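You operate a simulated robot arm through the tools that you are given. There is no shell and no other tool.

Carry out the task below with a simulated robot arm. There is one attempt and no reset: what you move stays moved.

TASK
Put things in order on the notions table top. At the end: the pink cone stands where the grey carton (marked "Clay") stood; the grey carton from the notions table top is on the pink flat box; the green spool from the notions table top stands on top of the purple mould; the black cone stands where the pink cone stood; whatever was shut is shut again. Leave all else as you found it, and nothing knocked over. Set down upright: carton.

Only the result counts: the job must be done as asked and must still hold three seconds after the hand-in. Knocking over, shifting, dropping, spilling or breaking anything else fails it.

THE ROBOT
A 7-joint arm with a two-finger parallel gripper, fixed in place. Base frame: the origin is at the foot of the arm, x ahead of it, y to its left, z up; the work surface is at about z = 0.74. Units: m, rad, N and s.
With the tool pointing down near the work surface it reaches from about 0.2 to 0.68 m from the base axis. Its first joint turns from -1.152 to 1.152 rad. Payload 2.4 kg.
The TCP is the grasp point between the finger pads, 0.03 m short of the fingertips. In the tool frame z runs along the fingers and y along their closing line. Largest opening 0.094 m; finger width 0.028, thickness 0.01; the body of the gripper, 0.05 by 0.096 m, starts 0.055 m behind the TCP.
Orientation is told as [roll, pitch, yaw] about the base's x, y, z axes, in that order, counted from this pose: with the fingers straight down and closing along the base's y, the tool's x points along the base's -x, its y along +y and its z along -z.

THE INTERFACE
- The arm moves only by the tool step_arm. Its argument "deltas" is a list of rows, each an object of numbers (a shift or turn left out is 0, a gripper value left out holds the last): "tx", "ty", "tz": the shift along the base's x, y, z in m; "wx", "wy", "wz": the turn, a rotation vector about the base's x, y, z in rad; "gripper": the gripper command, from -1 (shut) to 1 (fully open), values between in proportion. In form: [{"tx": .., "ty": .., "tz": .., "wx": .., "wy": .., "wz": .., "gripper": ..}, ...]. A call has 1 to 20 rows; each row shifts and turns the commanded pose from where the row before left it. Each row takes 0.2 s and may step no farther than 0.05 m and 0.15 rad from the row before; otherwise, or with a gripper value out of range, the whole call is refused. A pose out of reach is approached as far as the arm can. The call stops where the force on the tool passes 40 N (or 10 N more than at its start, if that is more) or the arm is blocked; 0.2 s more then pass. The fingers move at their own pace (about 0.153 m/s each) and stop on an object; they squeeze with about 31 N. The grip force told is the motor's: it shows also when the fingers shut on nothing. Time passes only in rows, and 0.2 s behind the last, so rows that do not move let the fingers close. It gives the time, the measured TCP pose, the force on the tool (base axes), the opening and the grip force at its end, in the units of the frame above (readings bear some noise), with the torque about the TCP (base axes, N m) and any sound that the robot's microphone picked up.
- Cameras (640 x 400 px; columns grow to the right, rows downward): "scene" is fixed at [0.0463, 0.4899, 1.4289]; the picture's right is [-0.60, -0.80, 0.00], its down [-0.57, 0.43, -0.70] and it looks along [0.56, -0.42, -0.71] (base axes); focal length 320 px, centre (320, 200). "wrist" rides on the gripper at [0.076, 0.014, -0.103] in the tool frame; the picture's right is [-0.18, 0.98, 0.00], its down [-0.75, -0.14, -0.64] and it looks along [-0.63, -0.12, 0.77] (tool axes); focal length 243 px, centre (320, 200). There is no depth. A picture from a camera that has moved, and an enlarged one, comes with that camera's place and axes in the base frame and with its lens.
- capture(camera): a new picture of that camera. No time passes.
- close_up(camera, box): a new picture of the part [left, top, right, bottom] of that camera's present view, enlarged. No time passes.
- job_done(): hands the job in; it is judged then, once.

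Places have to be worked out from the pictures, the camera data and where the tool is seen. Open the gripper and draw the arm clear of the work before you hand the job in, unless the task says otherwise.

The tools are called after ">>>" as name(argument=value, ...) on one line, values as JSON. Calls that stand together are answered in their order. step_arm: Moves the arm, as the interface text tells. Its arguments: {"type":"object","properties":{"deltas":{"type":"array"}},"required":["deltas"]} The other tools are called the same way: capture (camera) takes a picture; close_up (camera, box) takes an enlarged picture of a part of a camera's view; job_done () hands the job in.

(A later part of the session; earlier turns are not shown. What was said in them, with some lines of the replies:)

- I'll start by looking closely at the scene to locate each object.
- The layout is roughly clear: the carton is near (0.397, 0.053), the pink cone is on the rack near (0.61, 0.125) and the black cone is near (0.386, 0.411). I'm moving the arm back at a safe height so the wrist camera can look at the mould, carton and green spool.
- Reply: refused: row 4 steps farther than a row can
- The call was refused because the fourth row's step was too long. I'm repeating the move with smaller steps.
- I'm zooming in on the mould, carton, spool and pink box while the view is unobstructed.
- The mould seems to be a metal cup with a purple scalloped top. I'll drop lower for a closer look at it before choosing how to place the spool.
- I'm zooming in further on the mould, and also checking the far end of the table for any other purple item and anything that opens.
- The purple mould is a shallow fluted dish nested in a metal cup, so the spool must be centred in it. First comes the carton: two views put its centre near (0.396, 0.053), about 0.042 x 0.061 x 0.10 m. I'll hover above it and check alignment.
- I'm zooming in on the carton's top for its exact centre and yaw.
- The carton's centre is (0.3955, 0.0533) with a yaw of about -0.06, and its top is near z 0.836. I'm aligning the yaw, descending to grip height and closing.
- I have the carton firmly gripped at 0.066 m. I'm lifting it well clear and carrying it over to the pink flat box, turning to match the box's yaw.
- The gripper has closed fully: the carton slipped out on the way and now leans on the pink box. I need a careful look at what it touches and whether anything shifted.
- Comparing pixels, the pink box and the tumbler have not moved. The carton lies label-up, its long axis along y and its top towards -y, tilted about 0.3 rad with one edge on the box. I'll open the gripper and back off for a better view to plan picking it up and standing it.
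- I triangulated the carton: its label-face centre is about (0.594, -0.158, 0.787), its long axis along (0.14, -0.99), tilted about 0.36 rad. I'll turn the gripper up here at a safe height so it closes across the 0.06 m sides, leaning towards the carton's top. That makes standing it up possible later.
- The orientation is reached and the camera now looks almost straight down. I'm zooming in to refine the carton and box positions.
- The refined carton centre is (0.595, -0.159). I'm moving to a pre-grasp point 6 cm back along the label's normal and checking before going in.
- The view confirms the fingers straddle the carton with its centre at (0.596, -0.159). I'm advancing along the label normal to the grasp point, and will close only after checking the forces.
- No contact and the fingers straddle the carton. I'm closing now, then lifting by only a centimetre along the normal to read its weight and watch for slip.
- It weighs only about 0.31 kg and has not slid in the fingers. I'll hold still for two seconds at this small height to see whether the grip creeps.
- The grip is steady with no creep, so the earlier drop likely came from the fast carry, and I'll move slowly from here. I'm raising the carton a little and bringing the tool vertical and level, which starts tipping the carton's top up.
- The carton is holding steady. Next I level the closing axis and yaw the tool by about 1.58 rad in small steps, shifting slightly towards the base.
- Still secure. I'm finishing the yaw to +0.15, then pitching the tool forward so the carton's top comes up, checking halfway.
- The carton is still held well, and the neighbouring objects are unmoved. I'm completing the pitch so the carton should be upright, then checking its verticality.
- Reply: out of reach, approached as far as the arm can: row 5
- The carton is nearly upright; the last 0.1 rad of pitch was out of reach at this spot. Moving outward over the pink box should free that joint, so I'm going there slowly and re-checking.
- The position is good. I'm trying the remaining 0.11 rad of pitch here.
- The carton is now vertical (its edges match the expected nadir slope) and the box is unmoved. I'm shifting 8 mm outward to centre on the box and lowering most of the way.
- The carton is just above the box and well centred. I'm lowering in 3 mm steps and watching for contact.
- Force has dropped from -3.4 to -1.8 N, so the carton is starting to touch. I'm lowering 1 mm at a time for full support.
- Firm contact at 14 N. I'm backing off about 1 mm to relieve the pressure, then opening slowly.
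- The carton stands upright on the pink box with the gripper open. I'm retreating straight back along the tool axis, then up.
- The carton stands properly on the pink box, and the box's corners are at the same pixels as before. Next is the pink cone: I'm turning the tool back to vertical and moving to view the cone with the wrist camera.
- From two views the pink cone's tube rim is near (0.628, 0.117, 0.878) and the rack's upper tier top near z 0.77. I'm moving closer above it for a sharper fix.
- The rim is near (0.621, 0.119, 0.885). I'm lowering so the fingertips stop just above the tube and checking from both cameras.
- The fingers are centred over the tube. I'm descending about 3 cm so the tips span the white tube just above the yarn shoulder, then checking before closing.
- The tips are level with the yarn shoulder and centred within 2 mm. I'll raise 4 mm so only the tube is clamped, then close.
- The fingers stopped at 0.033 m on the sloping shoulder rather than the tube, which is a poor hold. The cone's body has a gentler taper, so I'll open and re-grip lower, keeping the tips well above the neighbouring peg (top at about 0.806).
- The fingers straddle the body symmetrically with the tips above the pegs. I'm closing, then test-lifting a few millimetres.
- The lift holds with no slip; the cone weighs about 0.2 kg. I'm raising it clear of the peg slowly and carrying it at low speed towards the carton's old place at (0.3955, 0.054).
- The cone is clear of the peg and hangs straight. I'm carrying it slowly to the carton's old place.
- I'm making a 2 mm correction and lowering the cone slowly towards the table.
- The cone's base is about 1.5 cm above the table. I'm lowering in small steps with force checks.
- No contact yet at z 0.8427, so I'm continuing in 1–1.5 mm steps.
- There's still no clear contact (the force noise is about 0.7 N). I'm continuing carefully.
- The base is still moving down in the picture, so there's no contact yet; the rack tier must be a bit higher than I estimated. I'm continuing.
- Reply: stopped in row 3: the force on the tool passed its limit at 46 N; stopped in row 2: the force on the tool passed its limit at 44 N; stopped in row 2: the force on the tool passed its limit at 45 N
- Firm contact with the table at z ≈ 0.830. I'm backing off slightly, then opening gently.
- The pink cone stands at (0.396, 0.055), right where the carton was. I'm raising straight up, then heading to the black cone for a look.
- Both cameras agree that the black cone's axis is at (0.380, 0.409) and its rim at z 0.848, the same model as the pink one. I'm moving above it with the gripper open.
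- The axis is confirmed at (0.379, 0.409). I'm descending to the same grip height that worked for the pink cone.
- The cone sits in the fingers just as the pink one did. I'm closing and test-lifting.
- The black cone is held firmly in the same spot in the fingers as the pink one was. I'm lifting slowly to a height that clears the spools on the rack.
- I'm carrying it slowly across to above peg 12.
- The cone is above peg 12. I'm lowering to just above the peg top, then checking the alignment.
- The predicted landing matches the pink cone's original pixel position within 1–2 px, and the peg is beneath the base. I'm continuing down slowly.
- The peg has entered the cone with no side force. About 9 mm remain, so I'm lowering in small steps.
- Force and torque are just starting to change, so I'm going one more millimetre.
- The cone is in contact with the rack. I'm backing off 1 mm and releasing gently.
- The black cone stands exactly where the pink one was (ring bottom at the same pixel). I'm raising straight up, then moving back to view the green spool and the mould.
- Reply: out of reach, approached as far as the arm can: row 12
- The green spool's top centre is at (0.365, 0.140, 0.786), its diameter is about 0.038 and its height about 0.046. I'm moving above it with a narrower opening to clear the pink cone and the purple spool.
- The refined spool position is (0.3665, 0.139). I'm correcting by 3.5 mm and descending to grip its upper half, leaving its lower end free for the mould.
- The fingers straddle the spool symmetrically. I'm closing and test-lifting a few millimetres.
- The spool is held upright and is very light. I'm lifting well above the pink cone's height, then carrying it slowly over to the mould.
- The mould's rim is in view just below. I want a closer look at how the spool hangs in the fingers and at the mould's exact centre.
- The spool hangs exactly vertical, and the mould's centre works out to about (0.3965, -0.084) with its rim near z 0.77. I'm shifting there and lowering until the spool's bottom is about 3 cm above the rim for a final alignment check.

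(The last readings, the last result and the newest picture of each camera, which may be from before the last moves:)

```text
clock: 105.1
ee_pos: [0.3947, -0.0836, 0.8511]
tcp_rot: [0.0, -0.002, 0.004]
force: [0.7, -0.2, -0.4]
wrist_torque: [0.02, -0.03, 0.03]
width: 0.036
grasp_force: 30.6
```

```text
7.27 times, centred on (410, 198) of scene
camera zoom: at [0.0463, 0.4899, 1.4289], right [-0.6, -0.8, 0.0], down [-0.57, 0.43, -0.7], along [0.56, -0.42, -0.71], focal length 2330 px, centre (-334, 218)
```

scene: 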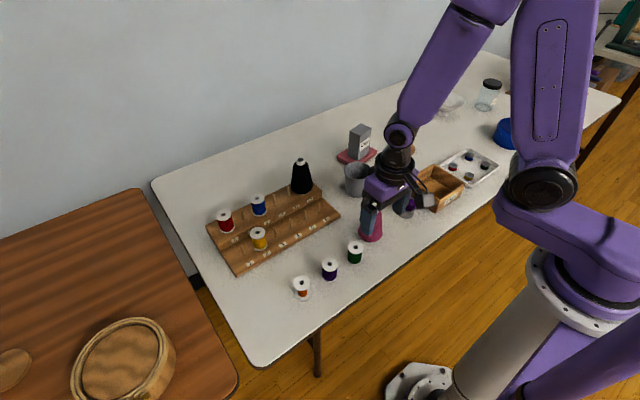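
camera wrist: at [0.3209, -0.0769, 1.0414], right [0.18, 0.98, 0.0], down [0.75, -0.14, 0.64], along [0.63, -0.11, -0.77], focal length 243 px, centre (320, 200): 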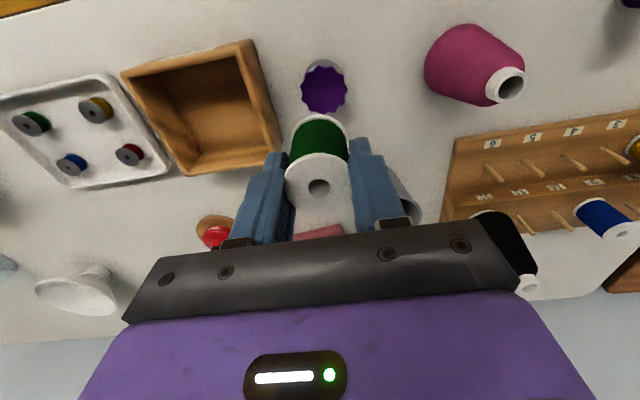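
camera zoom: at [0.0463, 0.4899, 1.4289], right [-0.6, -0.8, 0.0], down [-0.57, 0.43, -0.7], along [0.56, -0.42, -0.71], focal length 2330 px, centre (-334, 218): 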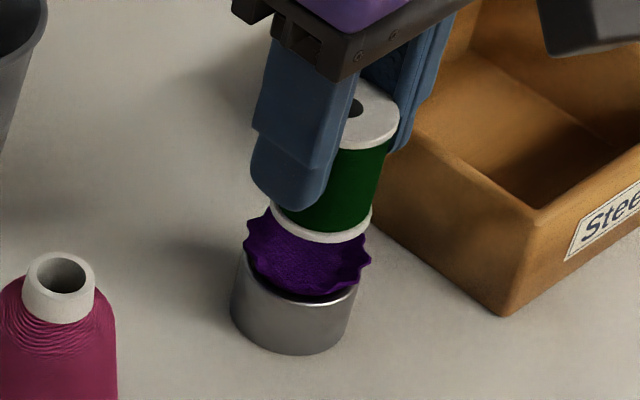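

Combining both views, the spool needs a shift of about (+2.5, -1.5) mm to sit over the mould's centre. I'm applying that and lowering to just above the rim.

>>> step_arm(deltas=[{"tx": 0.0025, "ty": -0.0015}, {"tz": -0.008}, {"tz": -0.006}, {"tz": -0.004}, {}])

>>> close_up(camera="wrist", box=[260, 60, 380, 220])

>>> close_up(camera="scene", box=[390, 185, 430, 225])

```text
clock: 106.3
ee_pos: [0.3981, -0.085, 0.8343]
tcp_rot: [0.0, -0.001, 0.006]
force: [0.0, 0.2, -0.2]
wrist_torque: [-0.02, 0.0, 0.01]
width: 0.0359
grasp_force: 31.4
```

```text
2.50 times, centred on (320, 140) of wrist
camera zoom: at [0.322, -0.0727, 0.9351], right [0.18, 0.98, 0.0], down [0.75, -0.14, 0.64], along [0.63, -0.11, -0.77], focal length 606 px, centre (320, 350)
```

zoom: 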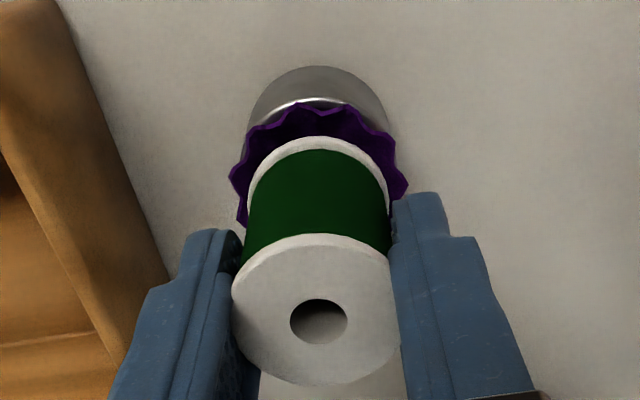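

```text
10.00 times, centred on (410, 205) of scene
camera zoom: at [0.0463, 0.4899, 1.4289], right [-0.6, -0.8, 0.0], down [-0.57, 0.43, -0.7], along [0.56, -0.42, -0.71], focal length 3204 px, centre (-580, 150)
```

zoom: 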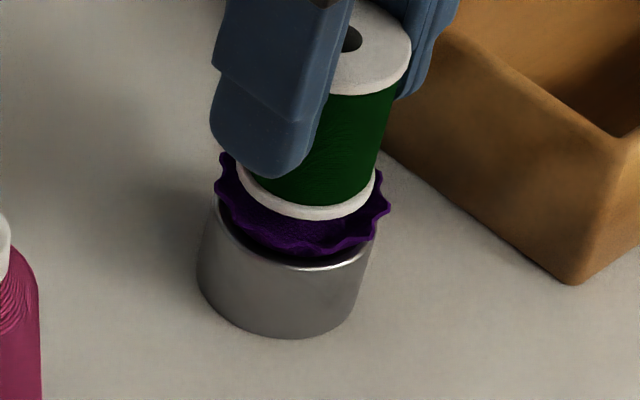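

Alignment now looks excellent: the flange is evenly inside the scalloped rim in both views. I'm lowering in small steps and watching for contact.

>>> step_arm(deltas=[{"tz": -0.003}, {"tz": -0.003}, {"tz": -0.002}, {}])

>>> close_up(camera="scene", box=[390, 185, 430, 225])

```text
clock: 107.3
ee_pos: [0.3974, -0.0846, 0.8252]
tcp_rot: [0.001, 0.001, 0.005]
force: [0.2, 0.1, 0.0]
wrist_torque: [-0.02, -0.03, 0.0]
width: 0.0361
grasp_force: 31.0
```

```text
10.00 times, centred on (410, 205) of scene
camera zoom: at [0.0463, 0.4899, 1.4289], right [-0.6, -0.8, 0.0], down [-0.57, 0.43, -0.7], along [0.56, -0.42, -0.71], focal length 3204 px, centre (-580, 150)
```

zoom: 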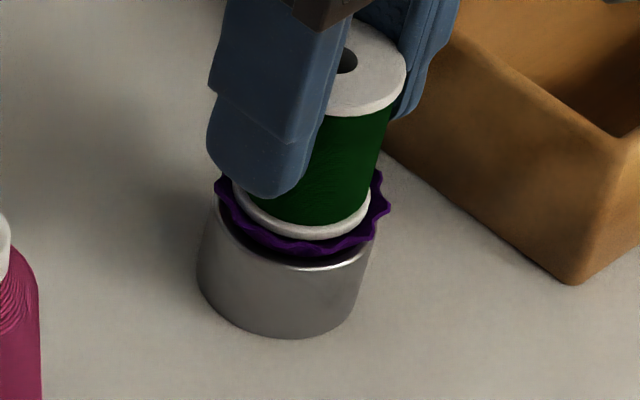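

>>> step_arm(deltas=[{"tz": -0.002}, {"tz": -0.001}, {}])

>>> close_up(camera="scene", box=[390, 185, 430, 225])

```text
clock: 108.1
ee_pos: [0.398, -0.0852, 0.8223]
tcp_rot: [0.0, 0.0, 0.005]
force: [0.1, 1.2, -1.1]
wrist_torque: [0.01, 0.01, 0.01]
width: 0.0359
grasp_force: 30.4
```

```text
10.00 times, centred on (410, 205) of scene
camera zoom: at [0.0463, 0.4899, 1.4289], right [-0.6, -0.8, 0.0], down [-0.57, 0.43, -0.7], along [0.56, -0.42, -0.71], focal length 3204 px, centre (-580, 150)
```

zoom: 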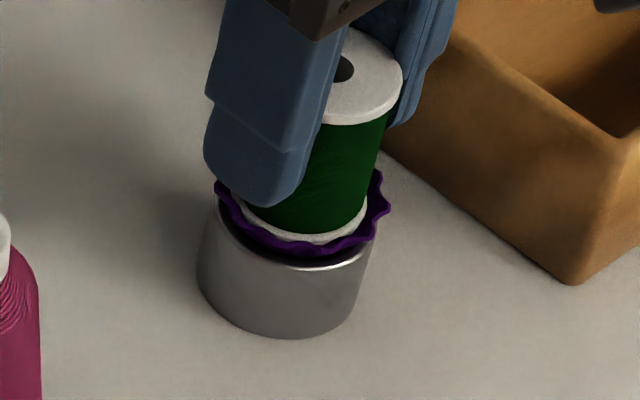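

>>> step_arm(deltas=[{"tz": -0.001}, {"tz": -0.001}, {}])

```text
clock: 108.9
ee_pos: [0.3989, -0.0853, 0.8211]
tcp_rot: [0.0, -0.001, 0.005]
force: [-0.9, 0.1, 0.4]
wrist_torque: [-0.02, -0.02, 0.01]
width: 0.0357
grasp_force: 31.3
```

>>> step_arm(deltas=[{"tz": -0.001}, {"tz": -0.001}, {}])

>>> close_up(camera="wrist", box=[260, 60, 380, 220])

>>> close_up(camera="scene", box=[390, 185, 430, 225])

```text
clock: 109.7
ee_pos: [0.3979, -0.0851, 0.818]
tcp_rot: [0.0, -0.002, 0.006]
force: [-2.8, 0.3, 16.6]
wrist_torque: [0.01, -0.1, -0.01]
width: 0.0358
grasp_force: 31.3
```

```text
2.50 times, centred on (320, 140) of wrist
camera zoom: at [0.3217, -0.0723, 0.9207], right [0.18, 0.98, 0.0], down [0.75, -0.14, 0.64], along [0.63, -0.11, -0.77], focal length 606 px, centre (320, 350)
```

zoom: 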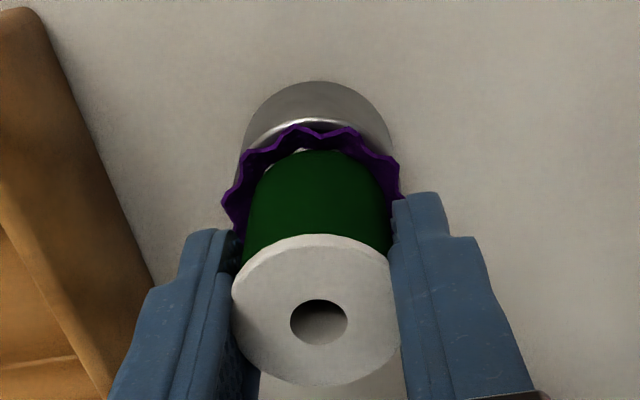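

```text
10.00 times, centred on (410, 205) of scene
camera zoom: at [0.046, 0.4899, 1.4289], right [-0.6, -0.8, 0.0], down [-0.57, 0.43, -0.7], along [0.56, -0.42, -0.71], focal length 3204 px, centre (-580, 150)
```

zoom: 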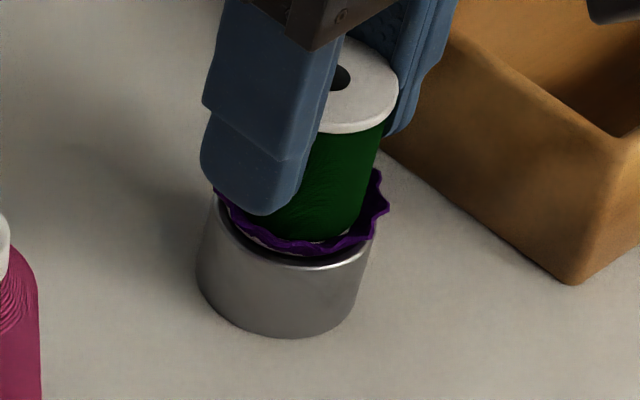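

The spool has landed in the mould (16.6 N). I'm relieving the pressure by about 1.5 mm, then opening gently.

>>> step_arm(deltas=[{"tz": 0.001}, {"tz": 0.0005}, {}])

```text
clock: 110.5
ee_pos: [0.3984, -0.0849, 0.8201]
tcp_rot: [0.003, -0.001, 0.006]
force: [0.3, -0.5, -0.9]
wrist_torque: [-0.02, -0.01, 0.01]
width: 0.0358
grasp_force: 30.8
```

>>> step_arm(deltas=[{"tz": -0.0007}, {}, {"gripper": -0.15}, {"gripper": 0.0}, {"gripper": 0.2}, {"gripper": 0.4}, {}, {}])

>>> close_up(camera="scene", box=[390, 180, 430, 225])

>>> close_up(camera="wrist", box=[240, 60, 400, 240])

```text
clock: 112.3
ee_pos: [0.3981, -0.0844, 0.8201]
tcp_rot: [0.0, 0.0, 0.006]
force: [-0.4, 0.2, 0.0]
wrist_torque: [0.02, 0.04, -0.01]
width: 0.0656
grasp_force: 0.1
```

```text
8.89 times, centred on (410, 202) of scene
camera zoom: at [0.0463, 0.4899, 1.4289], right [-0.6, -0.8, 0.0], down [-0.57, 0.43, -0.7], along [0.56, -0.42, -0.71], focal length 2848 px, centre (-480, 178)
```

zoom: 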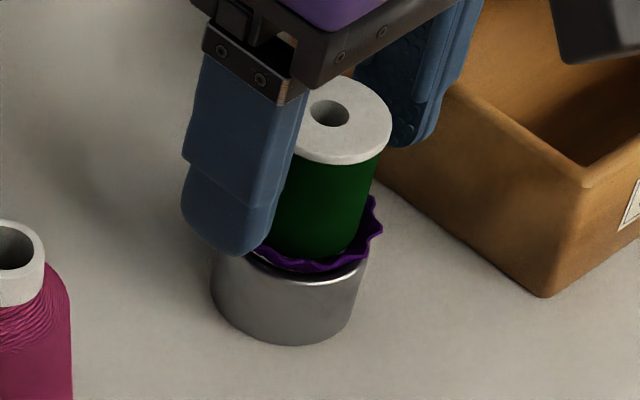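

```text
2.22 times, centred on (320, 150) of wrist
camera zoom: at [0.3218, -0.0725, 0.9212], right [0.18, 0.98, 0.0], down [0.75, -0.14, 0.64], along [0.63, -0.11, -0.77], focal length 539 px, centre (320, 311)
```

zoom: 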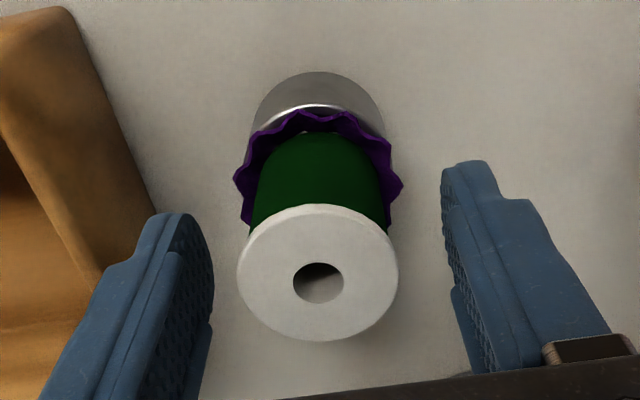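

The spool stands in the mould, free of the fingers. I'm raising straight up and drawing the arm clear.

>>> step_arm(deltas=[{"tz": 0.01}, {"tz": 0.02}, {"tz": 0.03}, {"tz": 0.04}, {"tz": 0.04}, {"tz": 0.04}, {"tz": 0.04}, {"tx": 0.02, "ty": -0.04}, {"tx": 0.02, "ty": -0.04}, {"tx": 0.02, "ty": -0.04}, {"ty": -0.04}, {}, {}])

>>> capture(camera="scene")

>>> close_up(camera="scene", box=[320, 110, 440, 260])

>>> close_up(camera="scene", box=[190, 140, 390, 340])

```text
clock: 115.1
ee_pos: [0.4573, -0.245, 1.0406]
tcp_rot: [0.0, 0.0, 0.006]
force: [-0.2, 0.1, 0.6]
wrist_torque: [0.02, 0.0, 0.02]
width: 0.0659
grasp_force: 0.0
```

```text
taken
```

scene: 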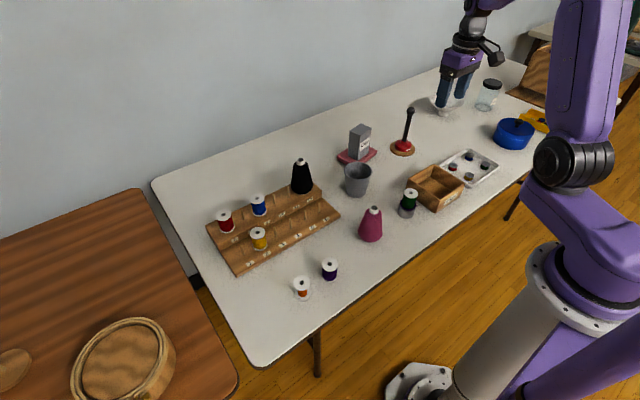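

```text
2.67 times, centred on (380, 185) of scene
camera zoom: at [0.0463, 0.4898, 1.4289], right [-0.6, -0.8, 0.0], down [-0.57, 0.43, -0.7], along [0.56, -0.42, -0.71], focal length 854 px, centre (160, 240)
```

zoom: 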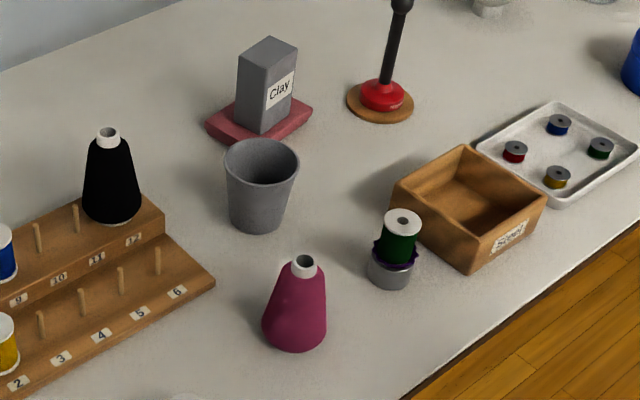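

```text
2.00 times, centred on (290, 240) of scene
camera zoom: at [0.0463, 0.4898, 1.4289], right [-0.6, -0.8, 0.0], down [-0.57, 0.43, -0.7], along [0.56, -0.42, -0.71], focal length 641 px, centre (380, 120)
```

zoom: 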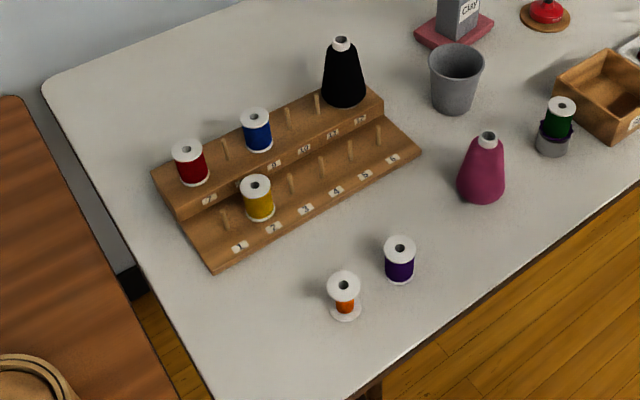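

All four items are placed, and the other spools, tumbler and rack sit at their original pixels. I'm making final zoomed comparisons with the first pictures for the mould, rack position and carton.

>>> close_up(camera="scene", box=[380, 180, 428, 230])

>>> close_up(camera="scene", box=[264, 145, 344, 205])

>>> close_up(camera="scene", box=[320, 130, 400, 180])

>>> close_up(camera="scene", box=[320, 180, 480, 280])

```text
8.00 times, centred on (404, 205) of scene
camera zoom: at [0.0463, 0.4898, 1.4289], right [-0.6, -0.8, 0.0], down [-0.57, 0.43, -0.7], along [0.56, -0.42, -0.71], focal length 2563 px, centre (-352, 160)
```

zoom: 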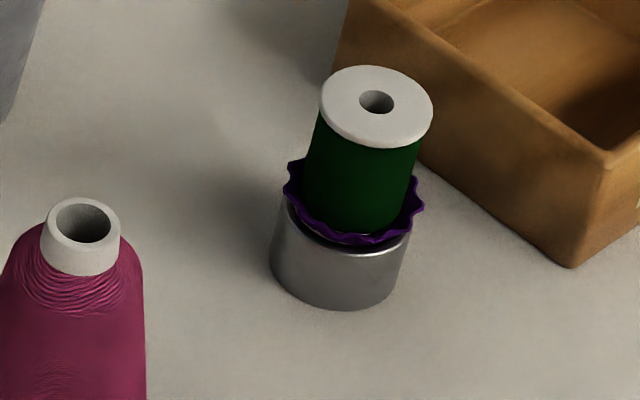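

```text
6.67 times, centred on (304, 175) of scene
camera zoom: at [0.0463, 0.4898, 1.4289], right [-0.6, -0.8, 0.0], down [-0.57, 0.43, -0.7], along [0.56, -0.42, -0.71], focal length 2136 px, centre (427, 367)
```

zoom: 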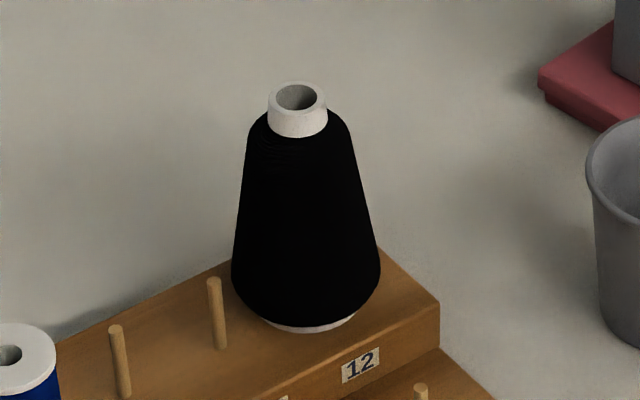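

```text
8.00 times, centred on (360, 155) of scene
camera zoom: at [0.0463, 0.4898, 1.4289], right [-0.6, -0.8, 0.0], down [-0.57, 0.43, -0.7], along [0.56, -0.42, -0.71], focal length 2563 px, centre (0, 560)
```

zoom: 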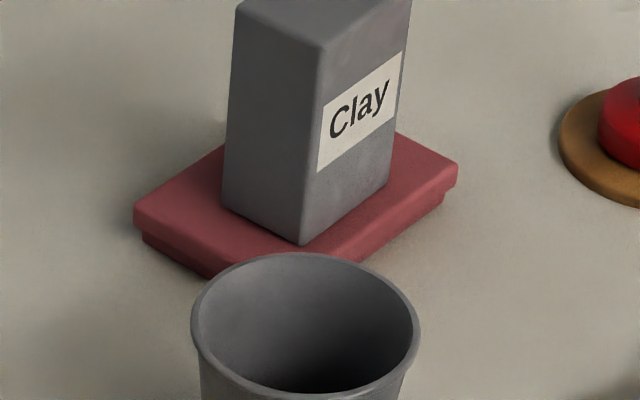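

```text
4.00 times, centred on (400, 230) of scene
camera zoom: at [0.0463, 0.4898, 1.4289], right [-0.6, -0.8, 0.0], down [-0.57, 0.43, -0.7], along [0.56, -0.42, -0.71], focal length 1281 px, centre (0, 80)
```

zoom: 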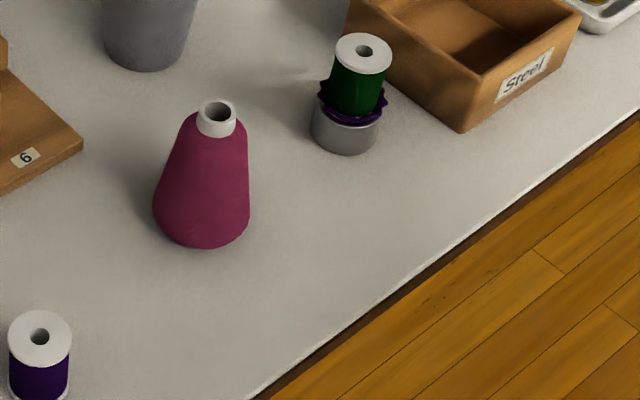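

The cup, box and tumbler are unchanged and the cones are within about 2 mm. I'm checking whether the spool stands straight in the mould, from both cameras.

>>> close_up(camera="scene", box=[393, 182, 425, 222])

>>> capture(camera="wrist")

```text
10.00 times, centred on (409, 202) of scene
camera zoom: at [0.0463, 0.4898, 1.4289], right [-0.6, -0.8, 0.0], down [-0.57, 0.43, -0.7], along [0.56, -0.42, -0.71], focal length 3204 px, centre (-570, 180)
```

zoom: 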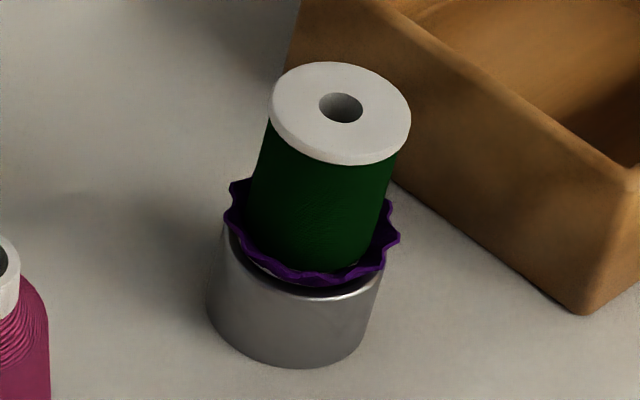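

```text
taken
camera wrist: at [0.3814, -0.2324, 1.1421], right [0.18, 0.98, 0.0], down [0.75, -0.14, 0.64], along [0.63, -0.11, -0.77], focal length 243 px, centre (320, 200)
```

wrist: 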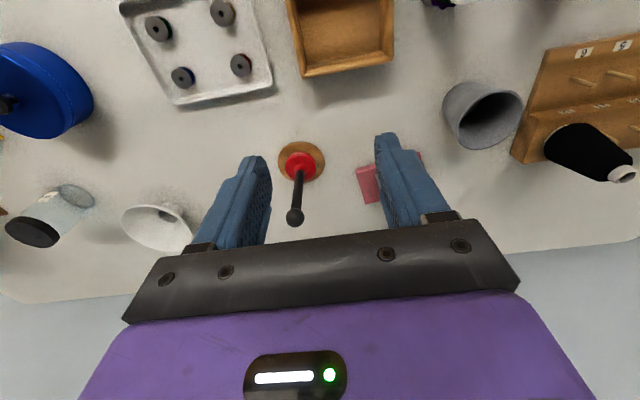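

The spool leans perhaps 2–3°, well within stable. I'm opening the gripper fully, waiting two seconds, and checking that nothing moves.

>>> step_arm(deltas=[{"gripper": 1, "tz": 0.02}, {"tz": 0.02}, {}, {}, {}, {}, {}, {}, {}, {}, {}, {}])

>>> close_up(camera="scene", box=[393, 182, 425, 222])

>>> capture(camera="scene")

```text
clock: 117.7
ee_pos: [0.4581, -0.2453, 1.0809]
tcp_rot: [0.001, -0.001, 0.004]
force: [-0.5, 0.7, 0.0]
wrist_torque: [0.01, 0.02, 0.0]
width: 0.0941
grasp_force: 0.1
```

```text
10.00 times, centred on (409, 202) of scene
camera zoom: at [0.0463, 0.4899, 1.4289], right [-0.6, -0.8, 0.0], down [-0.57, 0.43, -0.7], along [0.56, -0.42, -0.71], focal length 3204 px, centre (-570, 180)
```

zoom: 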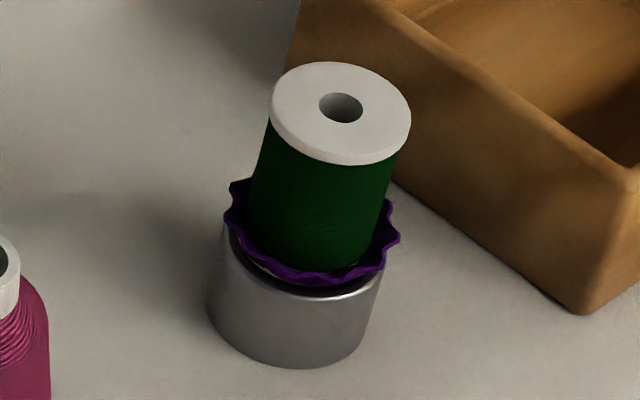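

```text
taken
```

scene: 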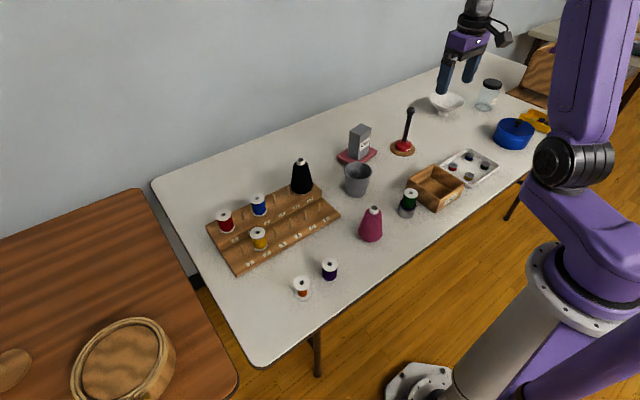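

Nothing moved during the wait. The carton is upright on the pink box, the pink cone stands in the carton's old place, the black cone is on peg 12, and the green spool is in the purple mould. The lids are untouched and the arm is clear with the gripper open, so I'm handing in.

>>> job_done()

```text
The job is handed in.
```

The table is set as you asked and I've handed the job in. The carton did slip out of the gripper once on the way.

- **Carton:** it stands upright on the pink flat box, label facing the robot. My first carry was too fast: the carton slipped out and landed label-up, leaning on the pink box's edge. I picked it up, stood it upright and placed it. Comparing pictures before and after, neither the pink box nor the tumbler beside it had moved.
- **Pink cone:** it stands where the carton stood, within a few millimetres.
- **Black cone:** it stands on peg 12 of the rack where the pink cone was, within about 2 mm.
- **Green spool:** it stands in the purple mould. It leans about 2–3 degrees, but it did not move over a two-second wait.

Nothing had to be opened, so everything that was shut is still shut. The other items I compared with the first pictures were unmoved. The gripper is open and the arm is clear of the work.
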